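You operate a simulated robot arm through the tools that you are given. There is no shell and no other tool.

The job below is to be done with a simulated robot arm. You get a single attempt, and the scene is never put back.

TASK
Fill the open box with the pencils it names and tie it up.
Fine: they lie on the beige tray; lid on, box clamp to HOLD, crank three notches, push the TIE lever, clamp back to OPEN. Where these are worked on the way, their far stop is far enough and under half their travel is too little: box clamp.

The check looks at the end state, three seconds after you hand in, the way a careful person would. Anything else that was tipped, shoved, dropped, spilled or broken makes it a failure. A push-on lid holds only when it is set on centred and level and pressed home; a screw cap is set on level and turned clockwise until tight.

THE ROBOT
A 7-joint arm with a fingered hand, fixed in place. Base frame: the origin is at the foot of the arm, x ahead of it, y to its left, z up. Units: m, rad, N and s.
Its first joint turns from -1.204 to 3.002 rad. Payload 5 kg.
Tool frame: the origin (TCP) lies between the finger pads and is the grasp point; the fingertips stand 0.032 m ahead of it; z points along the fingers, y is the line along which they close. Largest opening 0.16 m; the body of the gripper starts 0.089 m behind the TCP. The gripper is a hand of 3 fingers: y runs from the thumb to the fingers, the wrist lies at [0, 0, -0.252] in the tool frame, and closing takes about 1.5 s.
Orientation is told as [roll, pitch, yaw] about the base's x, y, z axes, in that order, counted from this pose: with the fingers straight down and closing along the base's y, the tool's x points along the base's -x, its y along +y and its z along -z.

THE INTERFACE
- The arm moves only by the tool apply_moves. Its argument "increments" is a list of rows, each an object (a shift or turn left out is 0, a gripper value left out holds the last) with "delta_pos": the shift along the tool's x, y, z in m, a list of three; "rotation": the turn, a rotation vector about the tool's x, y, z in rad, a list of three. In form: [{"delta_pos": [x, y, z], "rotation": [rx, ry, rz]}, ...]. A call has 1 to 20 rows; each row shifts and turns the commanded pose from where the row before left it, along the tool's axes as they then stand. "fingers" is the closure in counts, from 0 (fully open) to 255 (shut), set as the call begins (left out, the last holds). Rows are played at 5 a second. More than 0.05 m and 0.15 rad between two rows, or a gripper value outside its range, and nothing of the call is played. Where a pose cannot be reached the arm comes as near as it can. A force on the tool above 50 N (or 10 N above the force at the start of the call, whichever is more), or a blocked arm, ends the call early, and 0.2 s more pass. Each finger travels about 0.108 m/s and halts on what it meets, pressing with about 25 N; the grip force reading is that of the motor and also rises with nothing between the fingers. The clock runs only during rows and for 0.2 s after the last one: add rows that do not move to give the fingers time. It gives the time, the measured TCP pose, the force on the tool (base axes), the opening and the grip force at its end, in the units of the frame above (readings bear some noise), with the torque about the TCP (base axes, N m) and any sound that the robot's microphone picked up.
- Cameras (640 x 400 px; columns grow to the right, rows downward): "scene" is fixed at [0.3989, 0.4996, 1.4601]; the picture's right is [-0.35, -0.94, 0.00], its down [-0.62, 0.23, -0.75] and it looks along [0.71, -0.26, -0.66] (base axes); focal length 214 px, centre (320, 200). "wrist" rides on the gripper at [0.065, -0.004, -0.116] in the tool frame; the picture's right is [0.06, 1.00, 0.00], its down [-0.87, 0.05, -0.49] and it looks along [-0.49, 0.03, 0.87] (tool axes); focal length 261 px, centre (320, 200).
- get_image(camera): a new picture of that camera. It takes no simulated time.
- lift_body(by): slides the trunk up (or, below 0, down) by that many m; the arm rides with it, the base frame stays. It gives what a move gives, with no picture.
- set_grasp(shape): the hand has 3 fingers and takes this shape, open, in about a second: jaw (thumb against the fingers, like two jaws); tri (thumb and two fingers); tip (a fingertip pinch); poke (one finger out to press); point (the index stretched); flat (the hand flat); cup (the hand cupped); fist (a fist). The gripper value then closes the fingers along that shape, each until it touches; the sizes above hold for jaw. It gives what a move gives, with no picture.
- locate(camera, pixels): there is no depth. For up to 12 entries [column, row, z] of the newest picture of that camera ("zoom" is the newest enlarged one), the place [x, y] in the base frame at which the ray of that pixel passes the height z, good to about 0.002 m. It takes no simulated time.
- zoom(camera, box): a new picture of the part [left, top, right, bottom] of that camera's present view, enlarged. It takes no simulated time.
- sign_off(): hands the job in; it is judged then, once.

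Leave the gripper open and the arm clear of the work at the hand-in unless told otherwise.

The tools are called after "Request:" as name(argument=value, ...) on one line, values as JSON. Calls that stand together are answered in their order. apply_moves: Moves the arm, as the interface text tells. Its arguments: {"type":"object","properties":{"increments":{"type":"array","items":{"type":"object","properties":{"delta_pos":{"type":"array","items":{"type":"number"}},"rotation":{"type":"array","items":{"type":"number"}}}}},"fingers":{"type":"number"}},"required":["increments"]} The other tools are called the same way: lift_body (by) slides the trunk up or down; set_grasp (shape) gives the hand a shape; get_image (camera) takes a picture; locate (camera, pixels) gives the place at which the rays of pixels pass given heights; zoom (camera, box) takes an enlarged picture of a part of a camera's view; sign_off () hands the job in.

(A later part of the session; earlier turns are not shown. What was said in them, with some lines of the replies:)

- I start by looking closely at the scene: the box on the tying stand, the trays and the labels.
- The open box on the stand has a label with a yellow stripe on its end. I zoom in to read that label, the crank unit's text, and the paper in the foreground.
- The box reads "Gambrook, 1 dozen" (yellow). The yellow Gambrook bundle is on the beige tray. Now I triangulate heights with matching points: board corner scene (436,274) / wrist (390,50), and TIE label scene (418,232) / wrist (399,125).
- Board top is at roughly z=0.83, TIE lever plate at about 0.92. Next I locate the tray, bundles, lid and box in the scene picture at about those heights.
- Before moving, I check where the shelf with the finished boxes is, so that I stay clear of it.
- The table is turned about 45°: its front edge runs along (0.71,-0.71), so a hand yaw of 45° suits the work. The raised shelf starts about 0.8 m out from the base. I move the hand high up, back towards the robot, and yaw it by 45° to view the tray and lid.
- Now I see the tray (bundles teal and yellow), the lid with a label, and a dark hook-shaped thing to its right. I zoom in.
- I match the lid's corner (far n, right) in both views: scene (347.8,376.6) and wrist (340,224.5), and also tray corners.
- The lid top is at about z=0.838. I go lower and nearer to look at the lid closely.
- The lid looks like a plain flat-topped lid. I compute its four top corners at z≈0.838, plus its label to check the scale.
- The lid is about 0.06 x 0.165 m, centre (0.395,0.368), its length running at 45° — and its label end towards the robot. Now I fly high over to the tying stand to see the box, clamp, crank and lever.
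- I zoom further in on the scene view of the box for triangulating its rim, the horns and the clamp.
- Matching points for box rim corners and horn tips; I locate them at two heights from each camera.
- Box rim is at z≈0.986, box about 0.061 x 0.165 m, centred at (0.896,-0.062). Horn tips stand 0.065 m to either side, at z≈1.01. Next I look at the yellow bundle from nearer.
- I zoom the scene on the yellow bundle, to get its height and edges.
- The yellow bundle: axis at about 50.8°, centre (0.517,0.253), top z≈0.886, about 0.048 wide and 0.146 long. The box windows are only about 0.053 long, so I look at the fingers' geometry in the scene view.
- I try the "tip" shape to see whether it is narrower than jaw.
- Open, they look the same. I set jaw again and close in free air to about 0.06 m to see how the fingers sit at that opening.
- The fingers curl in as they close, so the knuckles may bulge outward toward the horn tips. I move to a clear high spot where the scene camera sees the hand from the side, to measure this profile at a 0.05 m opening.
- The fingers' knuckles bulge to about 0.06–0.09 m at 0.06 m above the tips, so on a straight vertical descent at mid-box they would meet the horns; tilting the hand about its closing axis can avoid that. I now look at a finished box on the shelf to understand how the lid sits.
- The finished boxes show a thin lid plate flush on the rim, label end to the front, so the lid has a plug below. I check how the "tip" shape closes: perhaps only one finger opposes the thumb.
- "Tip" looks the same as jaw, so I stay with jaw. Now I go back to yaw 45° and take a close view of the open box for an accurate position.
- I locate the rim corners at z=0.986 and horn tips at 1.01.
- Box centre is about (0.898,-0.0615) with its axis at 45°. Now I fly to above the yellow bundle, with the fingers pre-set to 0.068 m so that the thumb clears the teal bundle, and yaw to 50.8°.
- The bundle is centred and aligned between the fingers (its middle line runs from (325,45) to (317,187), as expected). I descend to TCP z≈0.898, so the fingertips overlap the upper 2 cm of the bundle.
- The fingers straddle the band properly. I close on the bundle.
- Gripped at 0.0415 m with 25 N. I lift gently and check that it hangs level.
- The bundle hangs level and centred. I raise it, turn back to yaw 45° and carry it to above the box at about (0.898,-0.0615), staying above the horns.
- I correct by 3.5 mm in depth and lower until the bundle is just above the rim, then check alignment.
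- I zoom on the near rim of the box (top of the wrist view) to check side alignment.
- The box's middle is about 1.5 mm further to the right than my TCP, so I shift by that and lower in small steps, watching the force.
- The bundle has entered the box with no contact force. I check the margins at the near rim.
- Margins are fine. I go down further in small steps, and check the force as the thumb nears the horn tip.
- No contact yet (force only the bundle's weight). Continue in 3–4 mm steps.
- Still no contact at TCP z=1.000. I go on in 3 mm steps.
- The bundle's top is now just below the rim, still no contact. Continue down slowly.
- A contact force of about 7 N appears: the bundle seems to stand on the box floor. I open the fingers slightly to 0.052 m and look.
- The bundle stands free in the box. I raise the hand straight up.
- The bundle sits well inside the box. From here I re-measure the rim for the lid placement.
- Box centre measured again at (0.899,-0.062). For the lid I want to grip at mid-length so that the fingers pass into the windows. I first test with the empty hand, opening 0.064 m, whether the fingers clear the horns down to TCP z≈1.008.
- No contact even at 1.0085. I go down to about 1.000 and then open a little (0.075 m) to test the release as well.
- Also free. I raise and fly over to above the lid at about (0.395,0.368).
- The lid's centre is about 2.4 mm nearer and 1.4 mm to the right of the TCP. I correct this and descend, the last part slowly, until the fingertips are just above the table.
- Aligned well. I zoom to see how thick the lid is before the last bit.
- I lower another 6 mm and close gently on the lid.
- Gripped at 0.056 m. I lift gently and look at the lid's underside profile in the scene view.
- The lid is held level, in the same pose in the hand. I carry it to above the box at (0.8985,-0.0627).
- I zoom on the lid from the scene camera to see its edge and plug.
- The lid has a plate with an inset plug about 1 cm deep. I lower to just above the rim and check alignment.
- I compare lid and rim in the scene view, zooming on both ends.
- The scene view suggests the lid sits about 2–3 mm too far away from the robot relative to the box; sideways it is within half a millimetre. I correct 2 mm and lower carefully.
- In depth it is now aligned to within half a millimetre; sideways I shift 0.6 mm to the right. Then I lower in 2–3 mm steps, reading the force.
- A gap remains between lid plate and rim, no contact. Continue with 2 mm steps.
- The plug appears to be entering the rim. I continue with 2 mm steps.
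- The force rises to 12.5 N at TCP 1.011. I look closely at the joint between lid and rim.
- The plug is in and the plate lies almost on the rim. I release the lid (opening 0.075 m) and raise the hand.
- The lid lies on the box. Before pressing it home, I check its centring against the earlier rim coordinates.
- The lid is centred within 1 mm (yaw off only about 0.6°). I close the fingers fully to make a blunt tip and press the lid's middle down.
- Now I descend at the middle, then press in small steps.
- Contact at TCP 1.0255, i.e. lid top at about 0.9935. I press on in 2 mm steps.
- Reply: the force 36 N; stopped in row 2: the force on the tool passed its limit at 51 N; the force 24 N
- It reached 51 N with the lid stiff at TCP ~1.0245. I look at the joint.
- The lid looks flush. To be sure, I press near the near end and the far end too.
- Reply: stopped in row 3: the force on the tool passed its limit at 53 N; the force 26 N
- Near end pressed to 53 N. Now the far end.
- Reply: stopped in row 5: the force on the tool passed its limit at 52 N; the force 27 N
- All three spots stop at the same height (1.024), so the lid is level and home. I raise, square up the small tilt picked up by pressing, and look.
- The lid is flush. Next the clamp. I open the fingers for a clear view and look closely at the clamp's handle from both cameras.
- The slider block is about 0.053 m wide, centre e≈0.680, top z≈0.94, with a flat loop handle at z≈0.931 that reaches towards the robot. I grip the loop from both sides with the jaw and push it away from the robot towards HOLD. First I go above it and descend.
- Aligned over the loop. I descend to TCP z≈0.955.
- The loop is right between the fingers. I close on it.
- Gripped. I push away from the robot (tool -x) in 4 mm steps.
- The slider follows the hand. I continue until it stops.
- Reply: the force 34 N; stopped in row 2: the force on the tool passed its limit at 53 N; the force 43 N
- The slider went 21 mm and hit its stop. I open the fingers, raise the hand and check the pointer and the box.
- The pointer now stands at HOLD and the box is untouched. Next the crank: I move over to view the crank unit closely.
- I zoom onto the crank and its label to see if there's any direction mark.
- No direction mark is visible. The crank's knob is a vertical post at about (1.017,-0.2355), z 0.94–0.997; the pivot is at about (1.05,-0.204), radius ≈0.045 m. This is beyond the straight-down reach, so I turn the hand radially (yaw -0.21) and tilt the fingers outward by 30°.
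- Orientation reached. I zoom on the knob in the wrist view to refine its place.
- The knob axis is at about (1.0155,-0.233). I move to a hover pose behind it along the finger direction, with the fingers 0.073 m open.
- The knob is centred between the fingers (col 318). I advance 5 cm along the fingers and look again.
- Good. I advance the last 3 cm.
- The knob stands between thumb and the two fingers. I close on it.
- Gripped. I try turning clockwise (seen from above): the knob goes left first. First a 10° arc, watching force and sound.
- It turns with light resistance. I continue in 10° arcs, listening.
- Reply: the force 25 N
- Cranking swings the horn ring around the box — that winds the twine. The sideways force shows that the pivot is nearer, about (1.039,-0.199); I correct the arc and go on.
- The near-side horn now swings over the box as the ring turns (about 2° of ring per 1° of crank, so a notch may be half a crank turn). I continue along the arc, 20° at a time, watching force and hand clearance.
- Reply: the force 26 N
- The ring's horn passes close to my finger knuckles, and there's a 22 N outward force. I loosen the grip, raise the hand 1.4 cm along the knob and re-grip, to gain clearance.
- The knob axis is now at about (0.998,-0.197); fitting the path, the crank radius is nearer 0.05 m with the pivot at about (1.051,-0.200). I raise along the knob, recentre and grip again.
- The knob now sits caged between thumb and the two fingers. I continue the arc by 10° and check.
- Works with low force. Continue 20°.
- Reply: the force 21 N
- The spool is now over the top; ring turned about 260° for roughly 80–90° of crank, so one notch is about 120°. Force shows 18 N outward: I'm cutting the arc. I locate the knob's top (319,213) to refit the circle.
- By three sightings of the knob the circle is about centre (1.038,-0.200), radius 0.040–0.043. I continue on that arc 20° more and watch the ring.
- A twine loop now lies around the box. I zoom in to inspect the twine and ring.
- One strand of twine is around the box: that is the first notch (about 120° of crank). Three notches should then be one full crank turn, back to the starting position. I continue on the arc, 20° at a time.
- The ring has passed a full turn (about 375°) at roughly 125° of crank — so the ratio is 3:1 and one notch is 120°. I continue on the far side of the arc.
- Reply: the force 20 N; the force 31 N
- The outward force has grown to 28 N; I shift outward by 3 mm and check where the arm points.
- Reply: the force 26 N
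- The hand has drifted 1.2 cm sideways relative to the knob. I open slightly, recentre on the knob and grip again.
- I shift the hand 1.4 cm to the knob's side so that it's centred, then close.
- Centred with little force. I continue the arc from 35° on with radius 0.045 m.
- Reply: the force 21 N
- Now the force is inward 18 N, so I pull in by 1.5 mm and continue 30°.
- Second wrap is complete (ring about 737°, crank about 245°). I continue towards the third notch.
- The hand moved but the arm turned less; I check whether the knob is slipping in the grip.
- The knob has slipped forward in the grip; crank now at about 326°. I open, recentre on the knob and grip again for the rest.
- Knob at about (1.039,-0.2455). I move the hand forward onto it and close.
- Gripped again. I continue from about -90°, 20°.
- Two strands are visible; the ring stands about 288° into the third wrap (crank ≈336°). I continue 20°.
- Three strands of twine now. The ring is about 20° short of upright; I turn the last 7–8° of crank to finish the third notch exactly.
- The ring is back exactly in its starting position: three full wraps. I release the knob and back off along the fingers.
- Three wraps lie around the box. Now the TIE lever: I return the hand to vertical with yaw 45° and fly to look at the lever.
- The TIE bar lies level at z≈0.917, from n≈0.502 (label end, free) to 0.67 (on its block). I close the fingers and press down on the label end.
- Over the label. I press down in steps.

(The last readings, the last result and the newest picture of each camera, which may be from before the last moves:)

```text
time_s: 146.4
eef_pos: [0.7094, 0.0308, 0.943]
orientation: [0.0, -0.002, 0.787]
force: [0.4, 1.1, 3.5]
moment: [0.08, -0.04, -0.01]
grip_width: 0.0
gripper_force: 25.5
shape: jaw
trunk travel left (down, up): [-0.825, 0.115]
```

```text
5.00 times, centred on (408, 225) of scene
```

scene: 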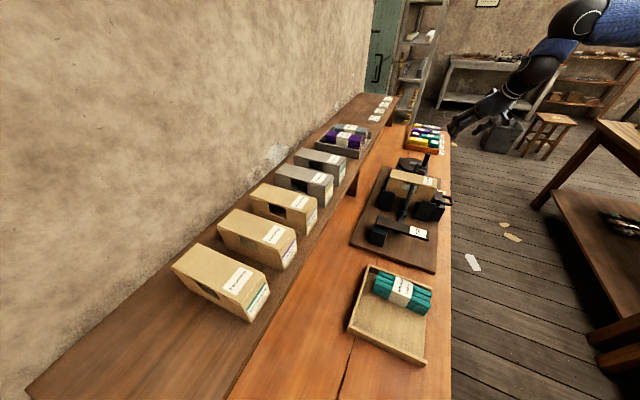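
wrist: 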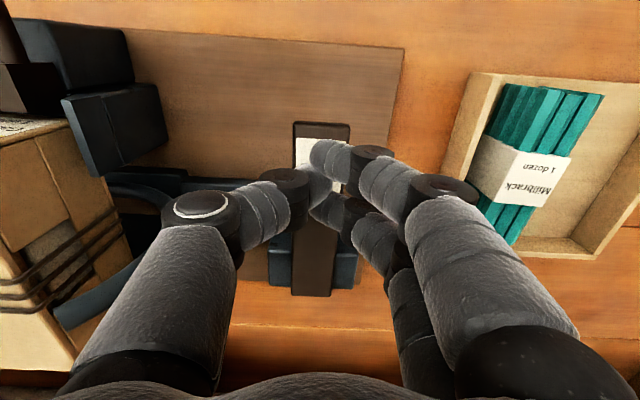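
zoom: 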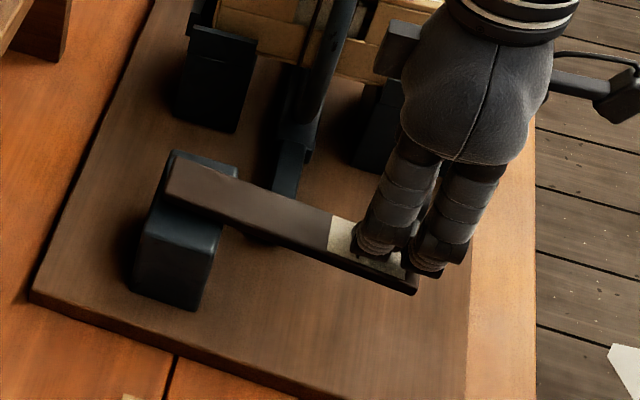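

The lever's free end goes down with small force. I press on.

Request:
apply_moves(increments=[{"delta_pos": [0, 0, 0.005]}, {"delta_pos": [0, 0, 0.005]}, {"delta_pos": [0, 0, 0.005]}, {"delta_pos": [0, 0, 0.005]}, {}])

Request:
zoom(camera="scene", box=[360, 165, 455, 265])

```text
time_s: 147.7
eef_pos: [0.7085, 0.0294, 0.9226]
orientation: [-0.001, 0.0, 0.786]
force: [-0.9, -1.0, 5.4]
moment: [0.07, -0.11, 0.04]
grip_width: 0.0
gripper_force: 25.1
shape: jaw
trunk travel left (down, up): [-0.825, 0.115]
```

```text
4.00 times, centred on (408, 215) of scene
```

zoom: 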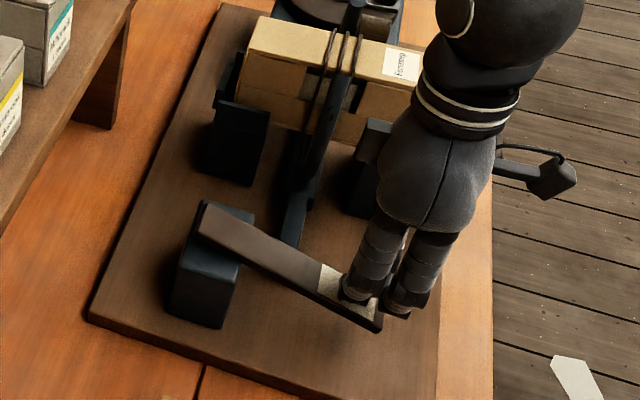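

Request:
apply_moves(increments=[{"delta_pos": [0, 0, 0.005]}, {"delta_pos": [0, 0, 0.005]}, {"delta_pos": [0, 0, 0.005]}, {"delta_pos": [0, 0, 0.005]}, {}])

Request:
zoom(camera="scene", box=[360, 165, 455, 265])

```text
time_s: 148.8
eef_pos: [0.7075, 0.0308, 0.9062]
orientation: [-0.002, -0.004, 0.786]
force: [-7.4, 1.5, 38.3]
moment: [0.75, -0.62, 0.13]
grip_width: 0.0
gripper_force: 25.3
shape: jaw
trunk travel left (down, up): [-0.825, 0.115]
```

```text
4.00 times, centred on (408, 215) of scene
```

zoom: 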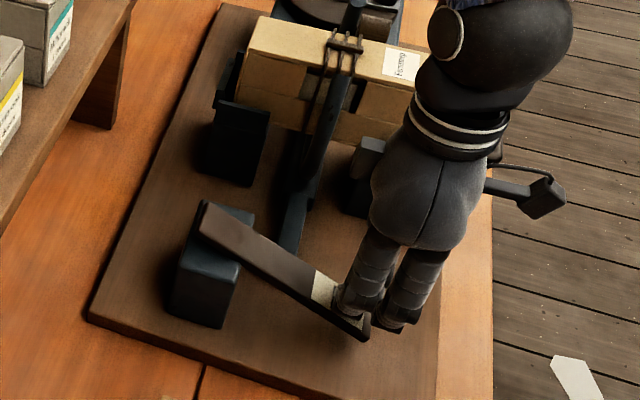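

Force rises to 38 N: the lever is at its stop, and a knot seems to have appeared on top of the box. I zoom to verify.

Request:
zoom(camera="scene", box=[390, 150, 445, 205])

```text
7.27 times, centred on (418, 178) of scene
```

zoom: 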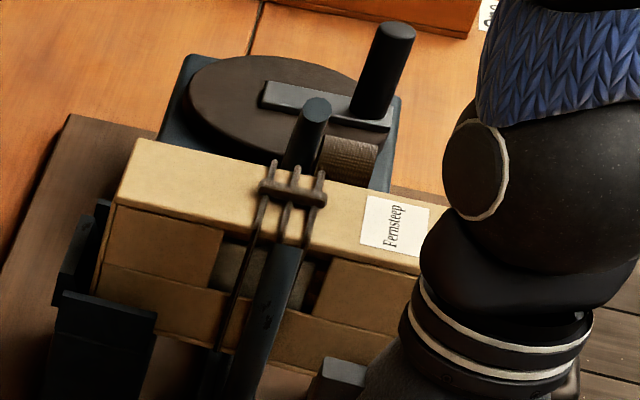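

The knot is tied across the three strands. I raise the hand off the lever.

Request:
apply_moves(increments=[{"delta_pos": [0, 0, -0.02]}, {"delta_pos": [0, 0, -0.03]}, {"delta_pos": [0, 0, -0.04]}, {"delta_pos": [0, 0, -0.045]}, {"delta_pos": [0, 0, -0.045]}, {"delta_pos": [0, 0, -0.03]}, {}])

Request:
zoom(camera="scene", box=[360, 165, 455, 265])

```text
time_s: 150.4
eef_pos: [0.71, 0.0313, 1.1106]
orientation: [0.0, 0.0, 0.784]
force: [0.4, 0.6, -0.2]
moment: [0.01, 0.02, -0.03]
grip_width: 0.0001
gripper_force: 24.8
shape: jaw
trunk travel left (down, up): [-0.825, 0.115]
```

```text
4.00 times, centred on (408, 215) of scene
```

zoom: 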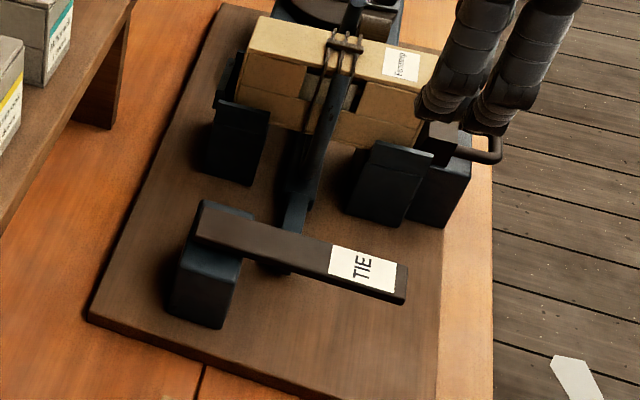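

The lever has sprung back. Now the clamp back to OPEN: I fly over to the loop handle, fingers pre-opened to 0.085 m.

Request:
apply_moves(increments=[{"delta_pos": [0.014, -0.0401, 0]}, {"delta_pos": [0.014, -0.0401, 0]}, {"delta_pos": [0.014, -0.0401, 0]}, {"delta_pos": [0.014, -0.0401, 0]}, {"delta_pos": [0.014, -0.0401, 0]}, {"delta_pos": [0, 0, 0.03]}, {"delta_pos": [0, 0, 0.03]}, {}], fingers=120)

Request:
get_image(camera="wrist")

```text
time_s: 152.2
eef_pos: [0.8012, -0.16, 1.0517]
orientation: [-0.001, 0.001, 0.785]
force: [-1.0, 0.2, 0.1]
moment: [0.0, -0.03, -0.02]
grip_width: 0.0847
gripper_force: 0.0
shape: jaw
trunk travel left (down, up): [-0.825, 0.115]
```

```text
taken
```

wrist: 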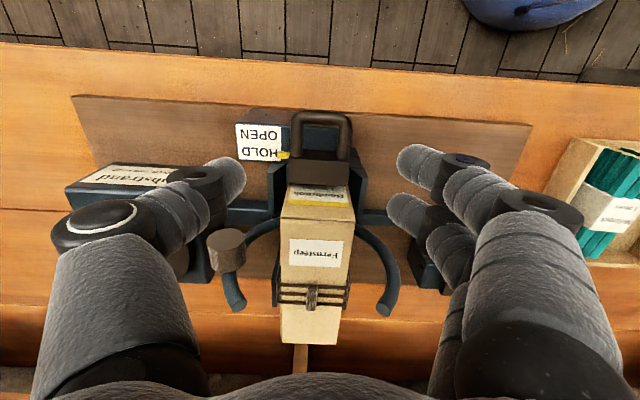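

The box is tied; the pointer is at HOLD. I descend onto the loop.

Request:
apply_moves(increments=[{"delta_pos": [0, -0.0005, 0.03]}, {"delta_pos": [0, 0, 0.025]}, {"delta_pos": [0, 0, 0.02]}, {"delta_pos": [0, 0, 0.012]}, {"delta_pos": [0, 0, 0.008]}, {}])

Request:
get_image(camera="wrist")

```text
time_s: 153.7
eef_pos: [0.8016, -0.1613, 0.9565]
orientation: [0.0, 0.0, 0.786]
force: [1.1, -0.3, 0.9]
moment: [-0.04, -0.04, 0.0]
grip_width: 0.0843
gripper_force: 0.1
shape: jaw
trunk travel left (down, up): [-0.825, 0.115]
```

```text
taken
```

wrist: 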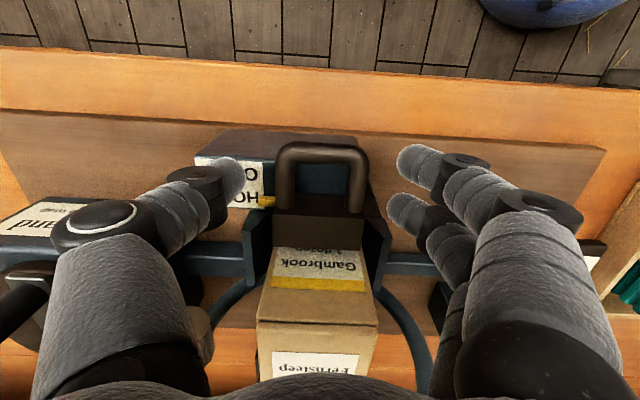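

I close on the loop and pull towards the robot (tool +x).

Request:
apply_moves(increments=[{}, {}, {}, {}, {}], fingers=220)

Request:
apply_moves(increments=[{"delta_pos": [0.004, 0, 0]}, {"delta_pos": [0.004, 0, 0]}, {"delta_pos": [0.004, 0, 0]}, {"delta_pos": [0.004, 0, 0]}, {}])

Request:
get_image(camera="wrist")

```text
time_s: 154.8
eef_pos: [0.8007, -0.1614, 0.9575]
orientation: [0.0, 0.0, 0.785]
force: [-1.9, -0.4, 2.6]
moment: [-0.11, -0.04, 0.17]
grip_width: 0.0441
gripper_force: 25.0
shape: jaw
trunk travel left (down, up): [-0.825, 0.115]
```

```text
time_s: 156.1
eef_pos: [0.7898, -0.1734, 0.9583]
orientation: [0.0, 0.002, 0.785]
force: [-6.3, -0.5, 0.4]
moment: [-0.07, 0.12, 0.23]
grip_width: 0.0436
gripper_force: 25.8
shape: jaw
trunk travel left (down, up): [-0.825, 0.115]
```

```text
taken
```

wrist: 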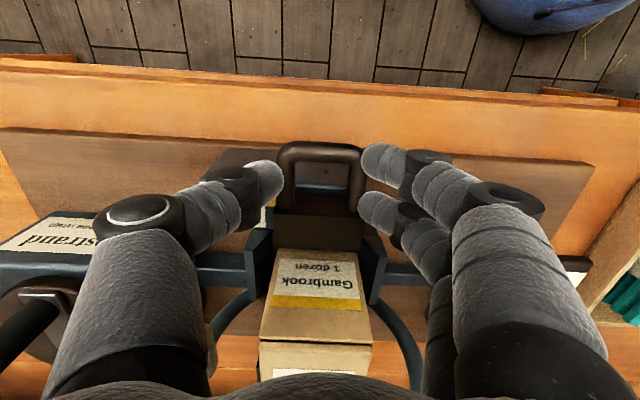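

The slider follows. I pull on to its open stop.

Request:
apply_moves(increments=[{"delta_pos": [0.003, 0, 0]}, {"delta_pos": [0.003, 0, 0]}, {"delta_pos": [0.003, 0, 0]}, {}])

Request:
get_image(camera="wrist")

```text
time_s: 157.1
eef_pos: [0.7855, -0.1764, 0.9596]
orientation: [-0.002, -0.003, 0.785]
force: [15.0, 11.2, 28.1]
moment: [0.13, -0.67, 0.35]
grip_width: 0.0392
gripper_force: 25.1
shape: jaw
trunk travel left (down, up): [-0.825, 0.115]
```

```text
taken
```

wrist: 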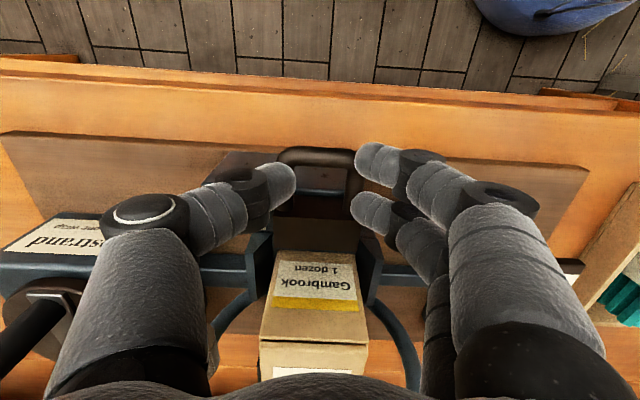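

It reached the open stop. I open the fingers and raise.

Request:
apply_moves(increments=[{}, {}, {}], fingers=110)

Request:
apply_moves(increments=[{"delta_pos": [0, 0, -0.02]}, {"delta_pos": [0, 0, -0.04]}, {"delta_pos": [0, 0, -0.045]}, {"delta_pos": [0, 0, -0.045]}, {"delta_pos": [0, 0, -0.03]}, {}])

Request:
get_image(camera="wrist")

Request:
zoom(camera="wrist", box=[220, 60, 420, 280])

Request:
get_image(camera="scene")

```text
time_s: 157.8
eef_pos: [0.7842, -0.1798, 0.9566]
orientation: [-0.001, 0.001, 0.785]
force: [-0.2, 0.0, 0.9]
moment: [0.01, -0.01, -0.02]
grip_width: 0.0901
gripper_force: 0.0
shape: jaw
trunk travel left (down, up): [-0.825, 0.115]
```

```text
time_s: 159.2
eef_pos: [0.7851, -0.1791, 1.1376]
orientation: [-0.001, 0.0, 0.785]
force: [0.4, 0.3, -0.1]
moment: [-0.03, 0.01, -0.01]
grip_width: 0.09
gripper_force: 0.0
shape: jaw
trunk travel left (down, up): [-0.825, 0.115]
```

```text
taken
```

wrist: 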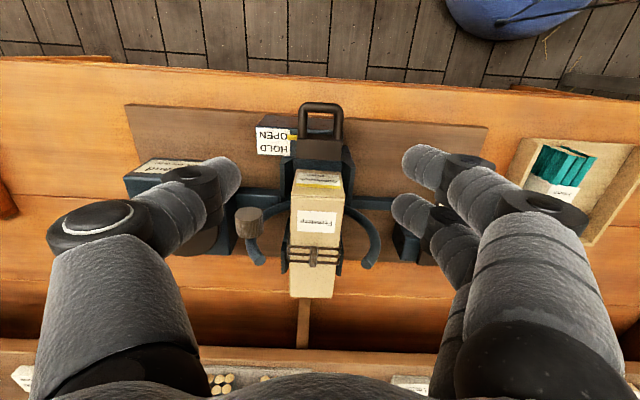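

```text
1.82 times, centred on (320, 170) of wrist
```

zoom: 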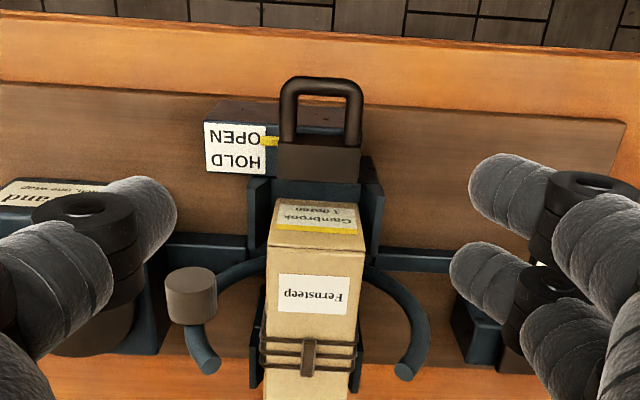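

```text
taken
```

scene: 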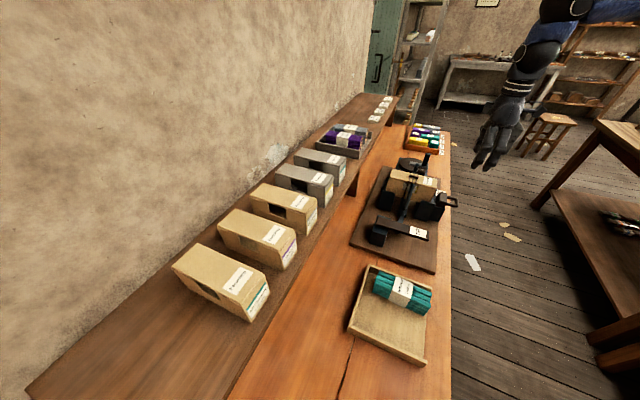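

The pointer is back at OPEN. I make a last check of lid, twine, tray and surroundings.

Request:
zoom(camera="scene", box=[380, 150, 450, 210])

Request:
zoom(camera="scene", box=[340, 240, 450, 380])

Request:
zoom(camera="wrist", box=[270, 100, 370, 310])

```text
6.67 times, centred on (415, 180) of scene
```

zoom: 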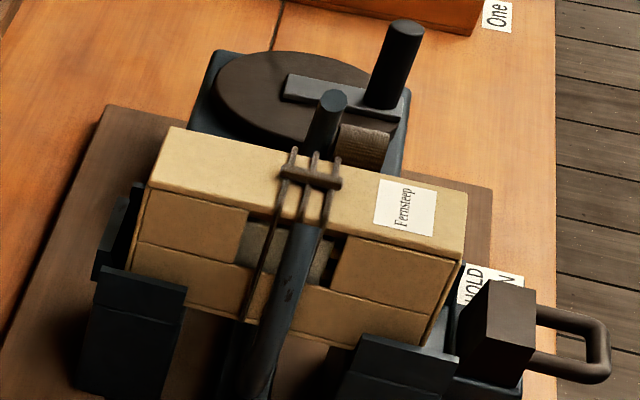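

```text
2.86 times, centred on (395, 310) of scene
```

zoom: 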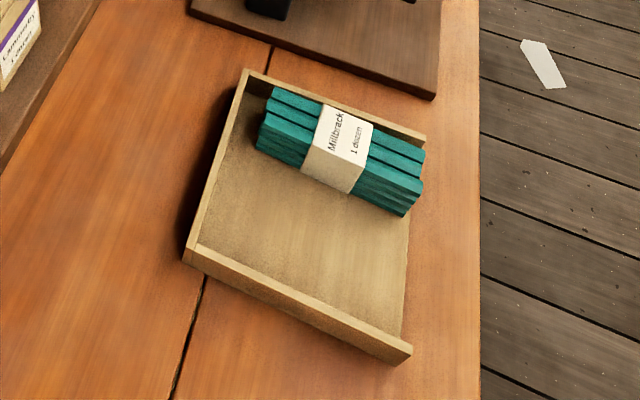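

```text
1.90 times, centred on (320, 205) of wrist
```

zoom: 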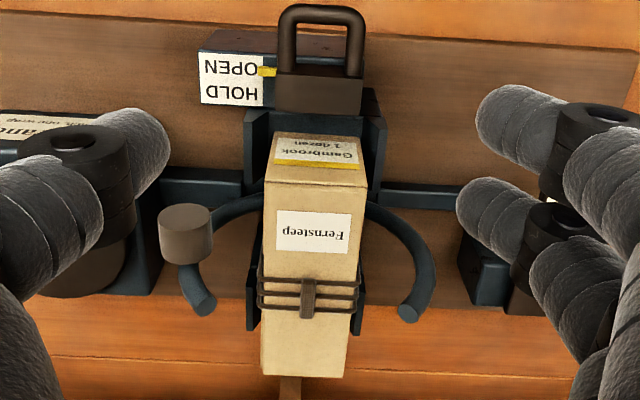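

Everything is in order. I open the hand fully and draw the arm back clear of the work.

Request:
apply_moves(increments=[{"delta_pos": [0, 0, -0.04]}, {"delta_pos": [0.04, 0, -0.02]}, {"delta_pos": [0.04, 0, -0.02]}, {"delta_pos": [0.04, 0, 0]}, {"delta_pos": [0.03, 0, 0]}, {}, {}, {}], fingers=0)

Request:
get_image(camera="scene")

```text
time_s: 161.1
eef_pos: [0.6778, -0.2835, 1.2179]
orientation: [0.001, 0.0, 0.787]
force: [0.1, -1.0, -0.4]
moment: [-0.02, -0.01, -0.02]
grip_width: 0.1598
gripper_force: 0.1
shape: jaw
trunk travel left (down, up): [-0.825, 0.115]
```

```text
taken
```

scene: 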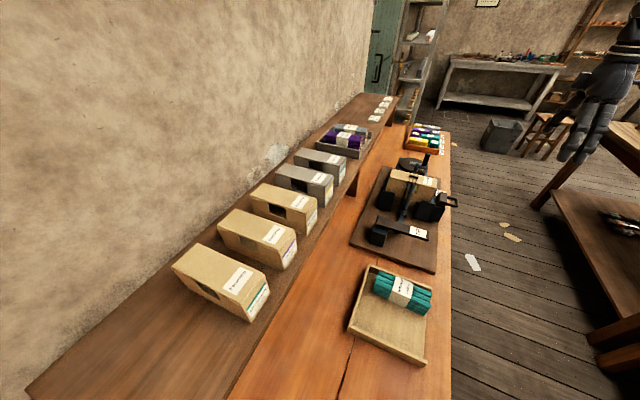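

The box holds the Gambrook dozen and is lidded and tied with three wraps. The clamp is at OPEN, the hand is open, and the arm is clear. I hand in.

Request:
sign_off()

```text
The job is handed in.
```

The job is handed in: the box is filled, lidded and tied. I saw nothing else moved or knocked over. I don't have the check's verdict.

- **Pencils:** the box names "Gambrook, 1 dozen", so I put in the yellow Gambrook bundle from the beige tray. The teal Millbrack bundle still lies there.
- **Lid:** it sits within about 1 mm of centre, with its label at the named end, turned about 0.6°. I pressed it at the middle and both ends until the force reached just over 50 N. It stopped at the same height each time, so it looks level and home.
- **Clamp to HOLD:** I pushed it about 21 mm to its stop, and the pointer stood at HOLD.
- **Crank:** nothing showed which way to turn it, so I turned it clockwise. One full turn gave three wraps of twine, which I took as three notches because no clicks were reported.
- **TIE lever:** I pressed it down to its stop. A knot appeared across the three strands, and the lever sprang back.
- **Clamp to OPEN:** I pulled it back to its stop, and the pointer is at OPEN.

The hand is open and the arm is drawn back clear of the work.
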